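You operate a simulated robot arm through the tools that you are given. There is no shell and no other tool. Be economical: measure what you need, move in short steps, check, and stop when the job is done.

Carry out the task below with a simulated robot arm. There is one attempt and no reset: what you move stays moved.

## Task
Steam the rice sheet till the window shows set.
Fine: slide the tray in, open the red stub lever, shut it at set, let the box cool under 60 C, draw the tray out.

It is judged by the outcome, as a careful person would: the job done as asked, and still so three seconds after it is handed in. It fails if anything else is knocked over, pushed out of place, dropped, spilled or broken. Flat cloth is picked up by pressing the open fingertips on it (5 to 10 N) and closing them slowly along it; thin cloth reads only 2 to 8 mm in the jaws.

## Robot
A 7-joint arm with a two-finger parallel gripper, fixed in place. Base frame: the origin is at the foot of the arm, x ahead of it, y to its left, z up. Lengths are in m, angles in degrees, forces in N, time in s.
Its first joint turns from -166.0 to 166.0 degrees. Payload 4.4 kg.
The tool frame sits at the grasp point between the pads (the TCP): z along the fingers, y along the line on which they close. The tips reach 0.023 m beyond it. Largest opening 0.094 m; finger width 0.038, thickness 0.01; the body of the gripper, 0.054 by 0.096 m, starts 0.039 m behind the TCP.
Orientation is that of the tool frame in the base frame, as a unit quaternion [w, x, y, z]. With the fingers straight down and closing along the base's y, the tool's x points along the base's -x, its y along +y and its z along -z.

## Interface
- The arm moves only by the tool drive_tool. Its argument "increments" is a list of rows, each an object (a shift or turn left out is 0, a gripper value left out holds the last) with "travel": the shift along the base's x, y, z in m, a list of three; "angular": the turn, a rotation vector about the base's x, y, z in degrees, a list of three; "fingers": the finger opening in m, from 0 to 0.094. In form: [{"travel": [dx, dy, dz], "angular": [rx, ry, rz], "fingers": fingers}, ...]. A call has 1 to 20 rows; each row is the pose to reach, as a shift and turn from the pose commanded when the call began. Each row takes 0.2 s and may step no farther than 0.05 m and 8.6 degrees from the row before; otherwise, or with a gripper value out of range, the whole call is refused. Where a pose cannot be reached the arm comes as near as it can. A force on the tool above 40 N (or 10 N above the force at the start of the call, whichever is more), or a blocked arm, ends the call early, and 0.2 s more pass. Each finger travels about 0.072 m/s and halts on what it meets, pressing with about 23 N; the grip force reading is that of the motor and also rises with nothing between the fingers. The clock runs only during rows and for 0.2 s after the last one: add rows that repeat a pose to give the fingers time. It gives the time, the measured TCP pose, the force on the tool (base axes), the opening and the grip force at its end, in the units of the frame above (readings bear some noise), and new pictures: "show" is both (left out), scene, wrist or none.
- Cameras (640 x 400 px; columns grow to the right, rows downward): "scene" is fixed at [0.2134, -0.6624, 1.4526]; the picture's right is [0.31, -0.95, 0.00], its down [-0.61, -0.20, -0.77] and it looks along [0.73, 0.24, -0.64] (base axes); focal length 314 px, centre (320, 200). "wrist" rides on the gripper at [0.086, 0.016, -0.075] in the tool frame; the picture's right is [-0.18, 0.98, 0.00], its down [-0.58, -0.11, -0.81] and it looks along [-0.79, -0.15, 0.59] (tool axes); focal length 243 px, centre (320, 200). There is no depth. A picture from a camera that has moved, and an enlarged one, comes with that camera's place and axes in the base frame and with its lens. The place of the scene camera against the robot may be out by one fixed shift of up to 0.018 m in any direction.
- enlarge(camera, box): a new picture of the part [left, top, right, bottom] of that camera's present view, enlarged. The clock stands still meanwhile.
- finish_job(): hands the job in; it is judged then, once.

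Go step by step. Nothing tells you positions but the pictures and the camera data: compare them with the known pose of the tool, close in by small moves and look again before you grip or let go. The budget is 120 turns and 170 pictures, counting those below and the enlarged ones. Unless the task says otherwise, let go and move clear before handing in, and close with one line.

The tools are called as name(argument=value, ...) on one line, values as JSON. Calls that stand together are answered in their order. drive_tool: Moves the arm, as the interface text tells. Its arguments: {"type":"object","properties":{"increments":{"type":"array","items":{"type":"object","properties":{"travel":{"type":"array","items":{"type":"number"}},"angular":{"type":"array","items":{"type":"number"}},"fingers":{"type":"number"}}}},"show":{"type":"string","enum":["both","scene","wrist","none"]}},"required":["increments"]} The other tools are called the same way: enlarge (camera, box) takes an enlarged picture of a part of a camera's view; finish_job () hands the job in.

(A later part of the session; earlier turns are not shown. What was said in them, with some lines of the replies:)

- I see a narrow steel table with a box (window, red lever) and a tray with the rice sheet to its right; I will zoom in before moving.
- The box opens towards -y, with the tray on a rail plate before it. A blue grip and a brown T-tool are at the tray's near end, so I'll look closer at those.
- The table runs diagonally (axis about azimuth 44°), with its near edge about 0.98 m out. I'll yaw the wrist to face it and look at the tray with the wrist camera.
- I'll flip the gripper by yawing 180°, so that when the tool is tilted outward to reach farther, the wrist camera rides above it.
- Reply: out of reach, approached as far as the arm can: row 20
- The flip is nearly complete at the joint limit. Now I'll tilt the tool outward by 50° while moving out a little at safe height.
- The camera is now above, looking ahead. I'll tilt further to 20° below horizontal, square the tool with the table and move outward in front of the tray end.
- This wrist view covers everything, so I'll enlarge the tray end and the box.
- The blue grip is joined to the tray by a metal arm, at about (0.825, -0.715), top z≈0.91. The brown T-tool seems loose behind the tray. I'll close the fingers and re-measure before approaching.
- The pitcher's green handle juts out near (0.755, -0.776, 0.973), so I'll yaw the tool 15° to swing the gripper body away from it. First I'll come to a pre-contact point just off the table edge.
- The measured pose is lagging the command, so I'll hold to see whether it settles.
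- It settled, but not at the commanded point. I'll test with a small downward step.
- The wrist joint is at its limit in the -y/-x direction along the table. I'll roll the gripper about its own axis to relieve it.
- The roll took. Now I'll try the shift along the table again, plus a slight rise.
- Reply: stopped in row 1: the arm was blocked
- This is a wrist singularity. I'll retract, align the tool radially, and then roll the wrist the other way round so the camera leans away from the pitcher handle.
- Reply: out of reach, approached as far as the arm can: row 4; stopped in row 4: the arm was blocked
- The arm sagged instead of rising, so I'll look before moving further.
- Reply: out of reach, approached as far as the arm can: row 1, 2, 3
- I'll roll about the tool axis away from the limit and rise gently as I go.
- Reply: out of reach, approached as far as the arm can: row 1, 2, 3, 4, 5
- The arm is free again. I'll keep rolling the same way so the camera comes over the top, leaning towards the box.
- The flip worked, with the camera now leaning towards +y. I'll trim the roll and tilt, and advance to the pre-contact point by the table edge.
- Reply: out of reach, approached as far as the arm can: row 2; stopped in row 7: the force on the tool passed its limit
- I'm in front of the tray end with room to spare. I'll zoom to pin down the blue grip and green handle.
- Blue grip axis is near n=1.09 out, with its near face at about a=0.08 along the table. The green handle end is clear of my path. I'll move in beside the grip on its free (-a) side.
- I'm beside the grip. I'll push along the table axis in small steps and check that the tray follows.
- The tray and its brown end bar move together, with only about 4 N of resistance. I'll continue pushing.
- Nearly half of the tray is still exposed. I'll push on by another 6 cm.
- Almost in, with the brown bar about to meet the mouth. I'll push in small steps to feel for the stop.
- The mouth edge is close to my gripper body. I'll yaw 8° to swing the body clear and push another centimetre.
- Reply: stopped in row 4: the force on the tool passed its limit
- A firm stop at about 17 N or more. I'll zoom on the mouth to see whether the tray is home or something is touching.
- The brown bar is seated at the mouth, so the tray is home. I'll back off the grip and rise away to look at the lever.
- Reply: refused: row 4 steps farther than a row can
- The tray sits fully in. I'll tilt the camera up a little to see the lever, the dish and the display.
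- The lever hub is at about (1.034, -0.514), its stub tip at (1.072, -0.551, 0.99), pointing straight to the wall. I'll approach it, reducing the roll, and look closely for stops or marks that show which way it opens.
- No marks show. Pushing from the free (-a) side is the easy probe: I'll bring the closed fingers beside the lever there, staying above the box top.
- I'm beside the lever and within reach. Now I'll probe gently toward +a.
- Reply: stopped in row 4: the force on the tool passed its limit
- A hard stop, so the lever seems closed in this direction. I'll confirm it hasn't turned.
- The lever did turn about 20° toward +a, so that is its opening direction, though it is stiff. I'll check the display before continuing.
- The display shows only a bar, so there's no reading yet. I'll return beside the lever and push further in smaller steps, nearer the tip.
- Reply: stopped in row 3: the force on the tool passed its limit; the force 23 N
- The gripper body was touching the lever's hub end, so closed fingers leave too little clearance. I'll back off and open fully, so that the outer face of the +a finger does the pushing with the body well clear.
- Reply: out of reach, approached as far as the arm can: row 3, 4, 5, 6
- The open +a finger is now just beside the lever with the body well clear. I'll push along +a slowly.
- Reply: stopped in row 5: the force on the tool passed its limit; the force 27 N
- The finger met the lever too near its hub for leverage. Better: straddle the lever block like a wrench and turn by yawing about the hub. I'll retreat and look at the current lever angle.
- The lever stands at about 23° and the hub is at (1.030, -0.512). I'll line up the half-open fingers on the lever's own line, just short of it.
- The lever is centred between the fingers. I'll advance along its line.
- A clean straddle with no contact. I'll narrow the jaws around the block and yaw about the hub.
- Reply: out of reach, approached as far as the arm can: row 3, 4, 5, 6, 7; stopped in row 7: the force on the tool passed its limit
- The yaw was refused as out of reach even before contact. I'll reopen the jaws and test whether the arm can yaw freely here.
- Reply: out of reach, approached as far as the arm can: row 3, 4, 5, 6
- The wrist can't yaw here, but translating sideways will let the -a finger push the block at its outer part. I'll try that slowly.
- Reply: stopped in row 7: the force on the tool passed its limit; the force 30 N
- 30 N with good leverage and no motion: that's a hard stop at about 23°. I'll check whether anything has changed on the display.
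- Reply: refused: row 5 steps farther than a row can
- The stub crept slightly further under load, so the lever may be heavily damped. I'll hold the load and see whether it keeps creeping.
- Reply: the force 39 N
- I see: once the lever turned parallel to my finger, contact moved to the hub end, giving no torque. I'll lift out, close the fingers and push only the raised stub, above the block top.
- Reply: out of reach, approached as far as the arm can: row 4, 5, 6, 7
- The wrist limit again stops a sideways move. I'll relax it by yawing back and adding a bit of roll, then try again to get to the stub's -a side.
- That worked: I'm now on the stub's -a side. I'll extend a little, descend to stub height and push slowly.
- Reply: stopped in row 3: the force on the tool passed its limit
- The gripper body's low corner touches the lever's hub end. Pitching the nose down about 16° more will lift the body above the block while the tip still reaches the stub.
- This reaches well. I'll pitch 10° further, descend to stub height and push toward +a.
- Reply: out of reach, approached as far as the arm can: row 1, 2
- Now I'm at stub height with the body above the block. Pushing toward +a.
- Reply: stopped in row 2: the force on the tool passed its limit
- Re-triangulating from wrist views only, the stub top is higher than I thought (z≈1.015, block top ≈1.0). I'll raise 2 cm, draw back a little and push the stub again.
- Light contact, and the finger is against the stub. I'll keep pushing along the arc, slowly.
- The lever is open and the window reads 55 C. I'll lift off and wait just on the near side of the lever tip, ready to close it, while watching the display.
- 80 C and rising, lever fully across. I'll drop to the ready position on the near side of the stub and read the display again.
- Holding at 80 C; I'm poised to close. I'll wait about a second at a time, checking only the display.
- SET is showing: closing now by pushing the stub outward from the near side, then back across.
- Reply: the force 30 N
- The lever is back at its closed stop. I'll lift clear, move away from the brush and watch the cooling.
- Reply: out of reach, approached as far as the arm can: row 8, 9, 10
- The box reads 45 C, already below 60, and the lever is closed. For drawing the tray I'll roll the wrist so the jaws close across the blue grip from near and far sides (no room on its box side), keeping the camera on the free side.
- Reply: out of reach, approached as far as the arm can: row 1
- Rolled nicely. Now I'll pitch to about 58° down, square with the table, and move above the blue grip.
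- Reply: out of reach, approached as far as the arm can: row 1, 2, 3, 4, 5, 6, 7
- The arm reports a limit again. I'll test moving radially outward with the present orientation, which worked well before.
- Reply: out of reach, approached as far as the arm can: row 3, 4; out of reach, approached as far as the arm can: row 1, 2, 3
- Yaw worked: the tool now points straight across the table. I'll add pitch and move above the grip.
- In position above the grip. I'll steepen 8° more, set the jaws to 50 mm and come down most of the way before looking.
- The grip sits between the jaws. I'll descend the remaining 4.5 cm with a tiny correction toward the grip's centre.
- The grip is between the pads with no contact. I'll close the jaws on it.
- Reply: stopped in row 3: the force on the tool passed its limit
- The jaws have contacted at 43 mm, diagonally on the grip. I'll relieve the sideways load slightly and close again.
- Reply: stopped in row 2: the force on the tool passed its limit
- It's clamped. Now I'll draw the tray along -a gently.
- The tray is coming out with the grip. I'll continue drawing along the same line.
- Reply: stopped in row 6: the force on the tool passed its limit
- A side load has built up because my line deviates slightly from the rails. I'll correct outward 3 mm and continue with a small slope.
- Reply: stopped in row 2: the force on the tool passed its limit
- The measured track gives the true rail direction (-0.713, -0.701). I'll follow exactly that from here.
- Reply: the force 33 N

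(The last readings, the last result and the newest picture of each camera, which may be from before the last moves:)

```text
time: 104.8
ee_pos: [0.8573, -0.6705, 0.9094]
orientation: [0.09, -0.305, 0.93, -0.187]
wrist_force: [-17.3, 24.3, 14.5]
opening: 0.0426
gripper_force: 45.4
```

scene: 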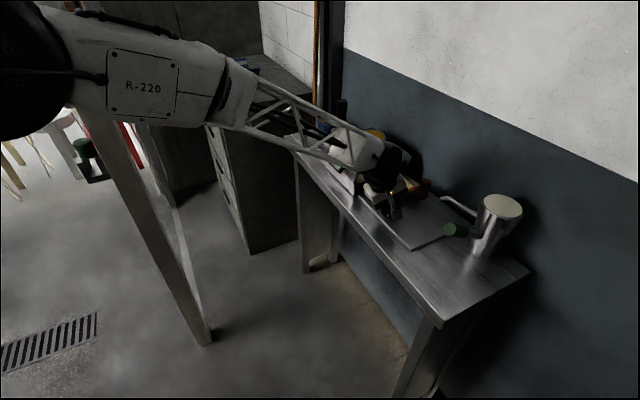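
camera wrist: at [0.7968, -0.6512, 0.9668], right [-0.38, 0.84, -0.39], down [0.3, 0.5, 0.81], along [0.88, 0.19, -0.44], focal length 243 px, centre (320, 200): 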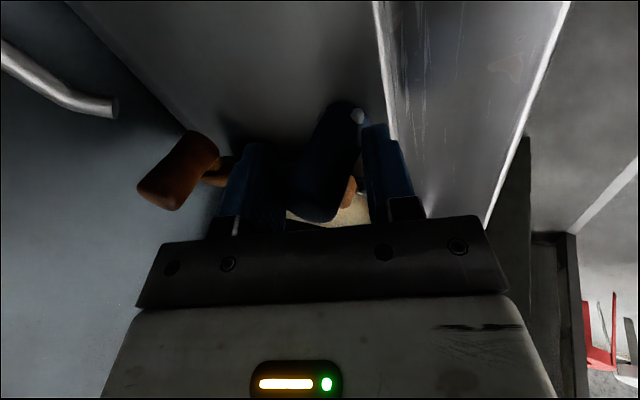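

Good: 14 cm out so far. I'll relieve the side load by 2 mm and draw the last 4.5 cm.

drive_tool(increments=[{"travel": [-0.0015, 0.001, 0]}, {"travel": [-0.0055, -0.0025, 0]}, {"travel": [-0.0105, -0.0075, 0]}, {"travel": [-0.0155, -0.0125, 0]}, {"travel": [-0.021, -0.0175, 0]}, {"travel": [-0.0265, -0.0225, 0]}, {"travel": [-0.0335, -0.0295, 0]}, {"travel": [-0.0335, -0.0295, 0]}])

```text
time: 105.4
ee_pos: [0.8523, -0.676, 0.9091]
orientation: [0.09, -0.304, 0.929, -0.188]
wrist_force: [10.8, -14.4, -5.3]
opening: 0.0428
gripper_force: 45.2
stopped in row 3: the force on the tool passed its limit (the readings are from after the stop); the commanded pose is now the measured one
camera wrist: at [0.7536, -0.6938, 0.9669], right [-0.38, 0.84, -0.39], down [0.29, 0.51, 0.81], along [0.88, 0.19, -0.44], focal length 243 px, centre (320, 200)
```

scene: 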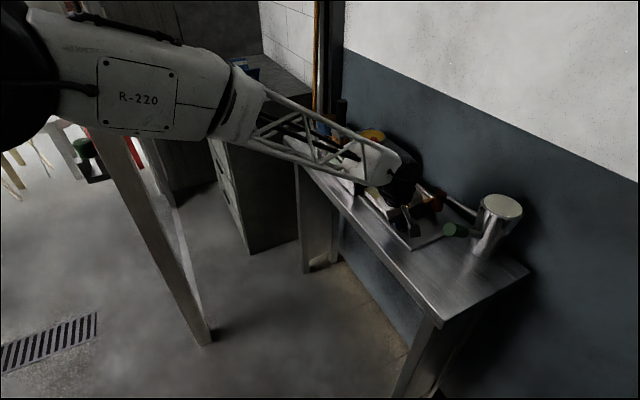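
wrist: 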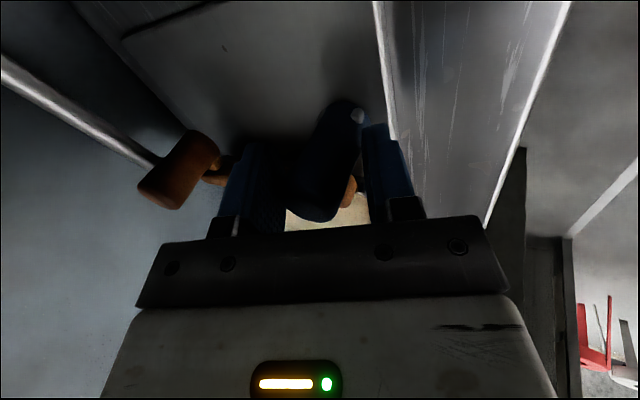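

drive_tool(increments=[{"travel": [-0.003, -0.0035, 0]}, {"travel": [-0.0075, -0.008, 0]}, {"travel": [-0.0125, -0.013, 0]}, {"travel": [-0.0175, -0.018, 0]}, {"travel": [-0.0225, -0.0225, 0]}, {"travel": [-0.0265, -0.0265, 0]}], show="none")

```text
time: 106.8
ee_pos: [0.827, -0.7017, 0.9097]
orientation: [0.091, -0.304, 0.929, -0.189]
wrist_force: [20.6, -13.1, -0.7]
opening: 0.0428
gripper_force: 44.9
```

About 18 cm out. I'll draw the last centimetre and a half to its starting place and look.

drive_tool(increments=[{"travel": [-0.0025, -0.0055, 0]}, {"travel": [-0.006, -0.009, 0]}, {"travel": [-0.0095, -0.0125, 0]}, {"travel": [-0.0095, -0.0125, 0]}])

enlarge(camera="scene", box=[320, 130, 480, 230])

```text
time: 107.5
ee_pos: [0.8191, -0.7105, 0.909]
orientation: [0.09, -0.306, 0.929, -0.187]
wrist_force: [-4.4, 13.0, 8.9]
opening: 0.0425
gripper_force: 44.5
stopped in row 3: the force on the tool passed its limit (the readings are from after the stop); the commanded pose is now the measured one
camera wrist: at [0.7196, -0.7284, 0.9674], right [-0.38, 0.84, -0.39], down [0.29, 0.5, 0.81], along [0.88, 0.19, -0.44], focal length 243 px, centre (320, 200)
```

scene: 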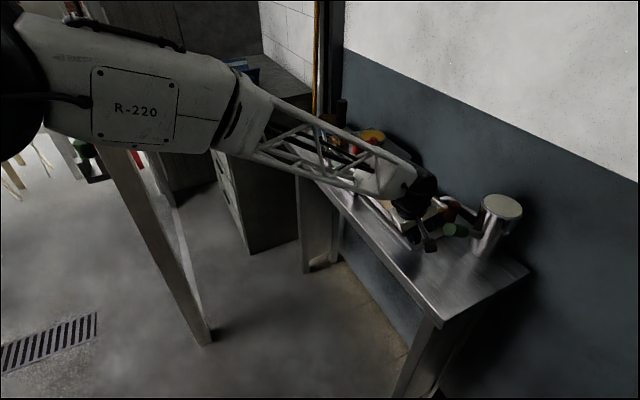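
wrist: 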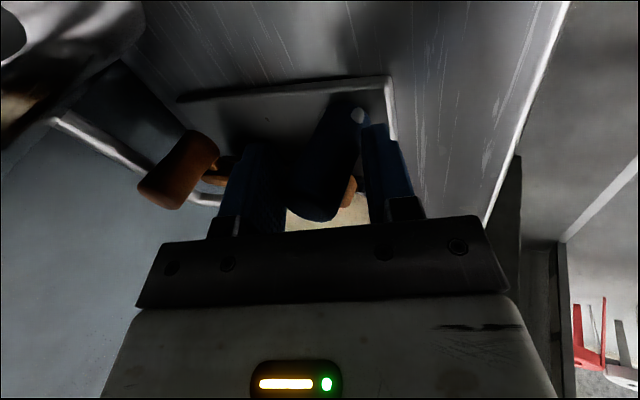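

```text
4.00 times, centred on (400, 180) of scene
camera zoom: at [0.2134, -0.6624, 1.4526], right [0.31, -0.95, 0.0], down [-0.61, -0.2, -0.77], along [0.73, 0.24, -0.64], focal length 1256 px, centre (0, 280)
```

zoom: 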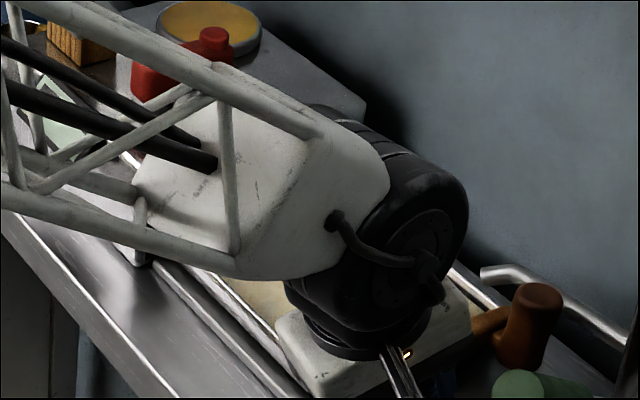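

The tray is back at its starting place outside the box. I'll release the grip, rise straight up and back away.

drive_tool(increments=[{"fingers": 0.05}, {"fingers": 0.056}, {"fingers": 0.056}, {"travel": [-0.002, 0.002, 0.02]}, {"travel": [-0.004, 0.004, 0.05]}, {"travel": [-0.01, 0.01, 0.09]}, {"travel": [-0.03, 0.035, 0.11]}, {"travel": [-0.05, 0.065, 0.13]}, {"travel": [-0.07, 0.095, 0.14]}, {"travel": [-0.09, 0.125, 0.15]}, {"travel": [-0.09, 0.125, 0.15]}])

enlarge(camera="scene", box=[310, 130, 502, 250])

```text
time: 109.9
ee_pos: [0.7271, -0.5861, 1.0597]
orientation: [0.09, -0.306, 0.929, -0.187]
wrist_force: [-0.1, -0.3, -0.2]
opening: 0.056
gripper_force: 0.1
camera wrist: at [0.6284, -0.6043, 1.1173], right [-0.38, 0.84, -0.39], down [0.29, 0.5, 0.81], along [0.88, 0.19, -0.44], focal length 243 px, centre (320, 200)
```

scene: 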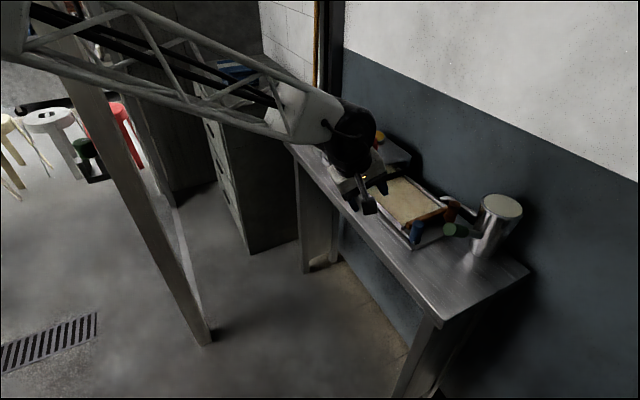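
wrist: 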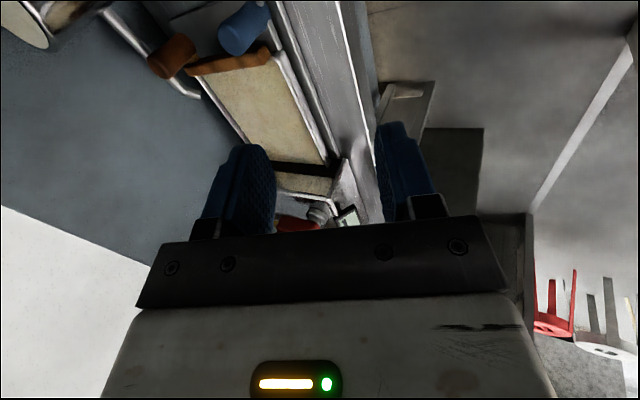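

```text
3.33 times, centred on (406, 190) of scene
camera zoom: at [0.2134, -0.6624, 1.4526], right [0.31, -0.95, 0.0], down [-0.61, -0.2, -0.77], along [0.73, 0.24, -0.64], focal length 1046 px, centre (33, 233)
```

zoom: 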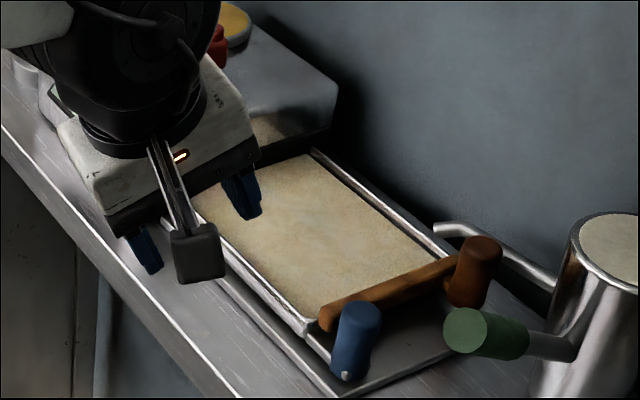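

The tray is out with the cooked sheet, and the pitcher is undisturbed. I'll retreat and check the lever, the brush and the display.

drive_tool(increments=[{"travel": [-0.03, 0.03, 0.02]}, {"travel": [-0.06, 0.06, 0.04]}, {"travel": [-0.09, 0.09, 0.06]}, {"travel": [-0.12, 0.12, 0.08]}, {"travel": [-0.15, 0.15, 0.1]}, {"travel": [-0.15, 0.15, 0.1]}], show="scene")

enlarge(camera="scene", box=[290, 110, 498, 240])

```text
time: 111.3
ee_pos: [0.5767, -0.4353, 1.1612]
orientation: [0.091, -0.305, 0.929, -0.187]
wrist_force: [0.6, 0.7, -0.7]
opening: 0.0561
gripper_force: 0.0
```

scene: 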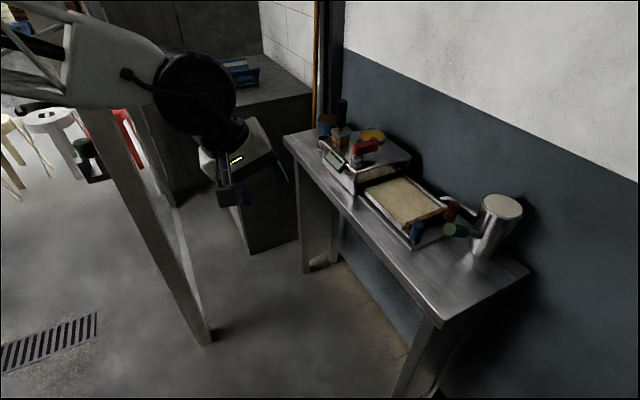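

```text
3.08 times, centred on (394, 175) of scene
camera zoom: at [0.2134, -0.6624, 1.4526], right [0.31, -0.95, 0.0], down [-0.61, -0.2, -0.77], along [0.73, 0.24, -0.64], focal length 966 px, centre (92, 277)
```

zoom: 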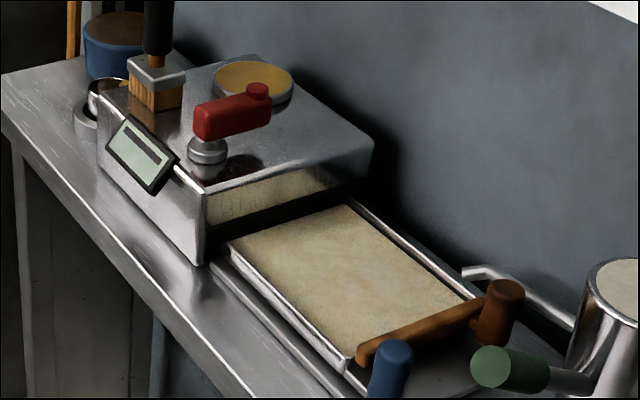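

The lever is shut, the tray is out where it started with the sheet steamed, and the brush, dish and pitcher all stand where they were. The arm is clear, so I'm handing the job in.

finish_job()

```text
The job is handed in.
```

The rice sheet is steamed to SET. I shut the lever once I saw SET, on a check about 4 seconds after the one before. The box read 45 C before I drew the tray, and the tray is back out where it started.
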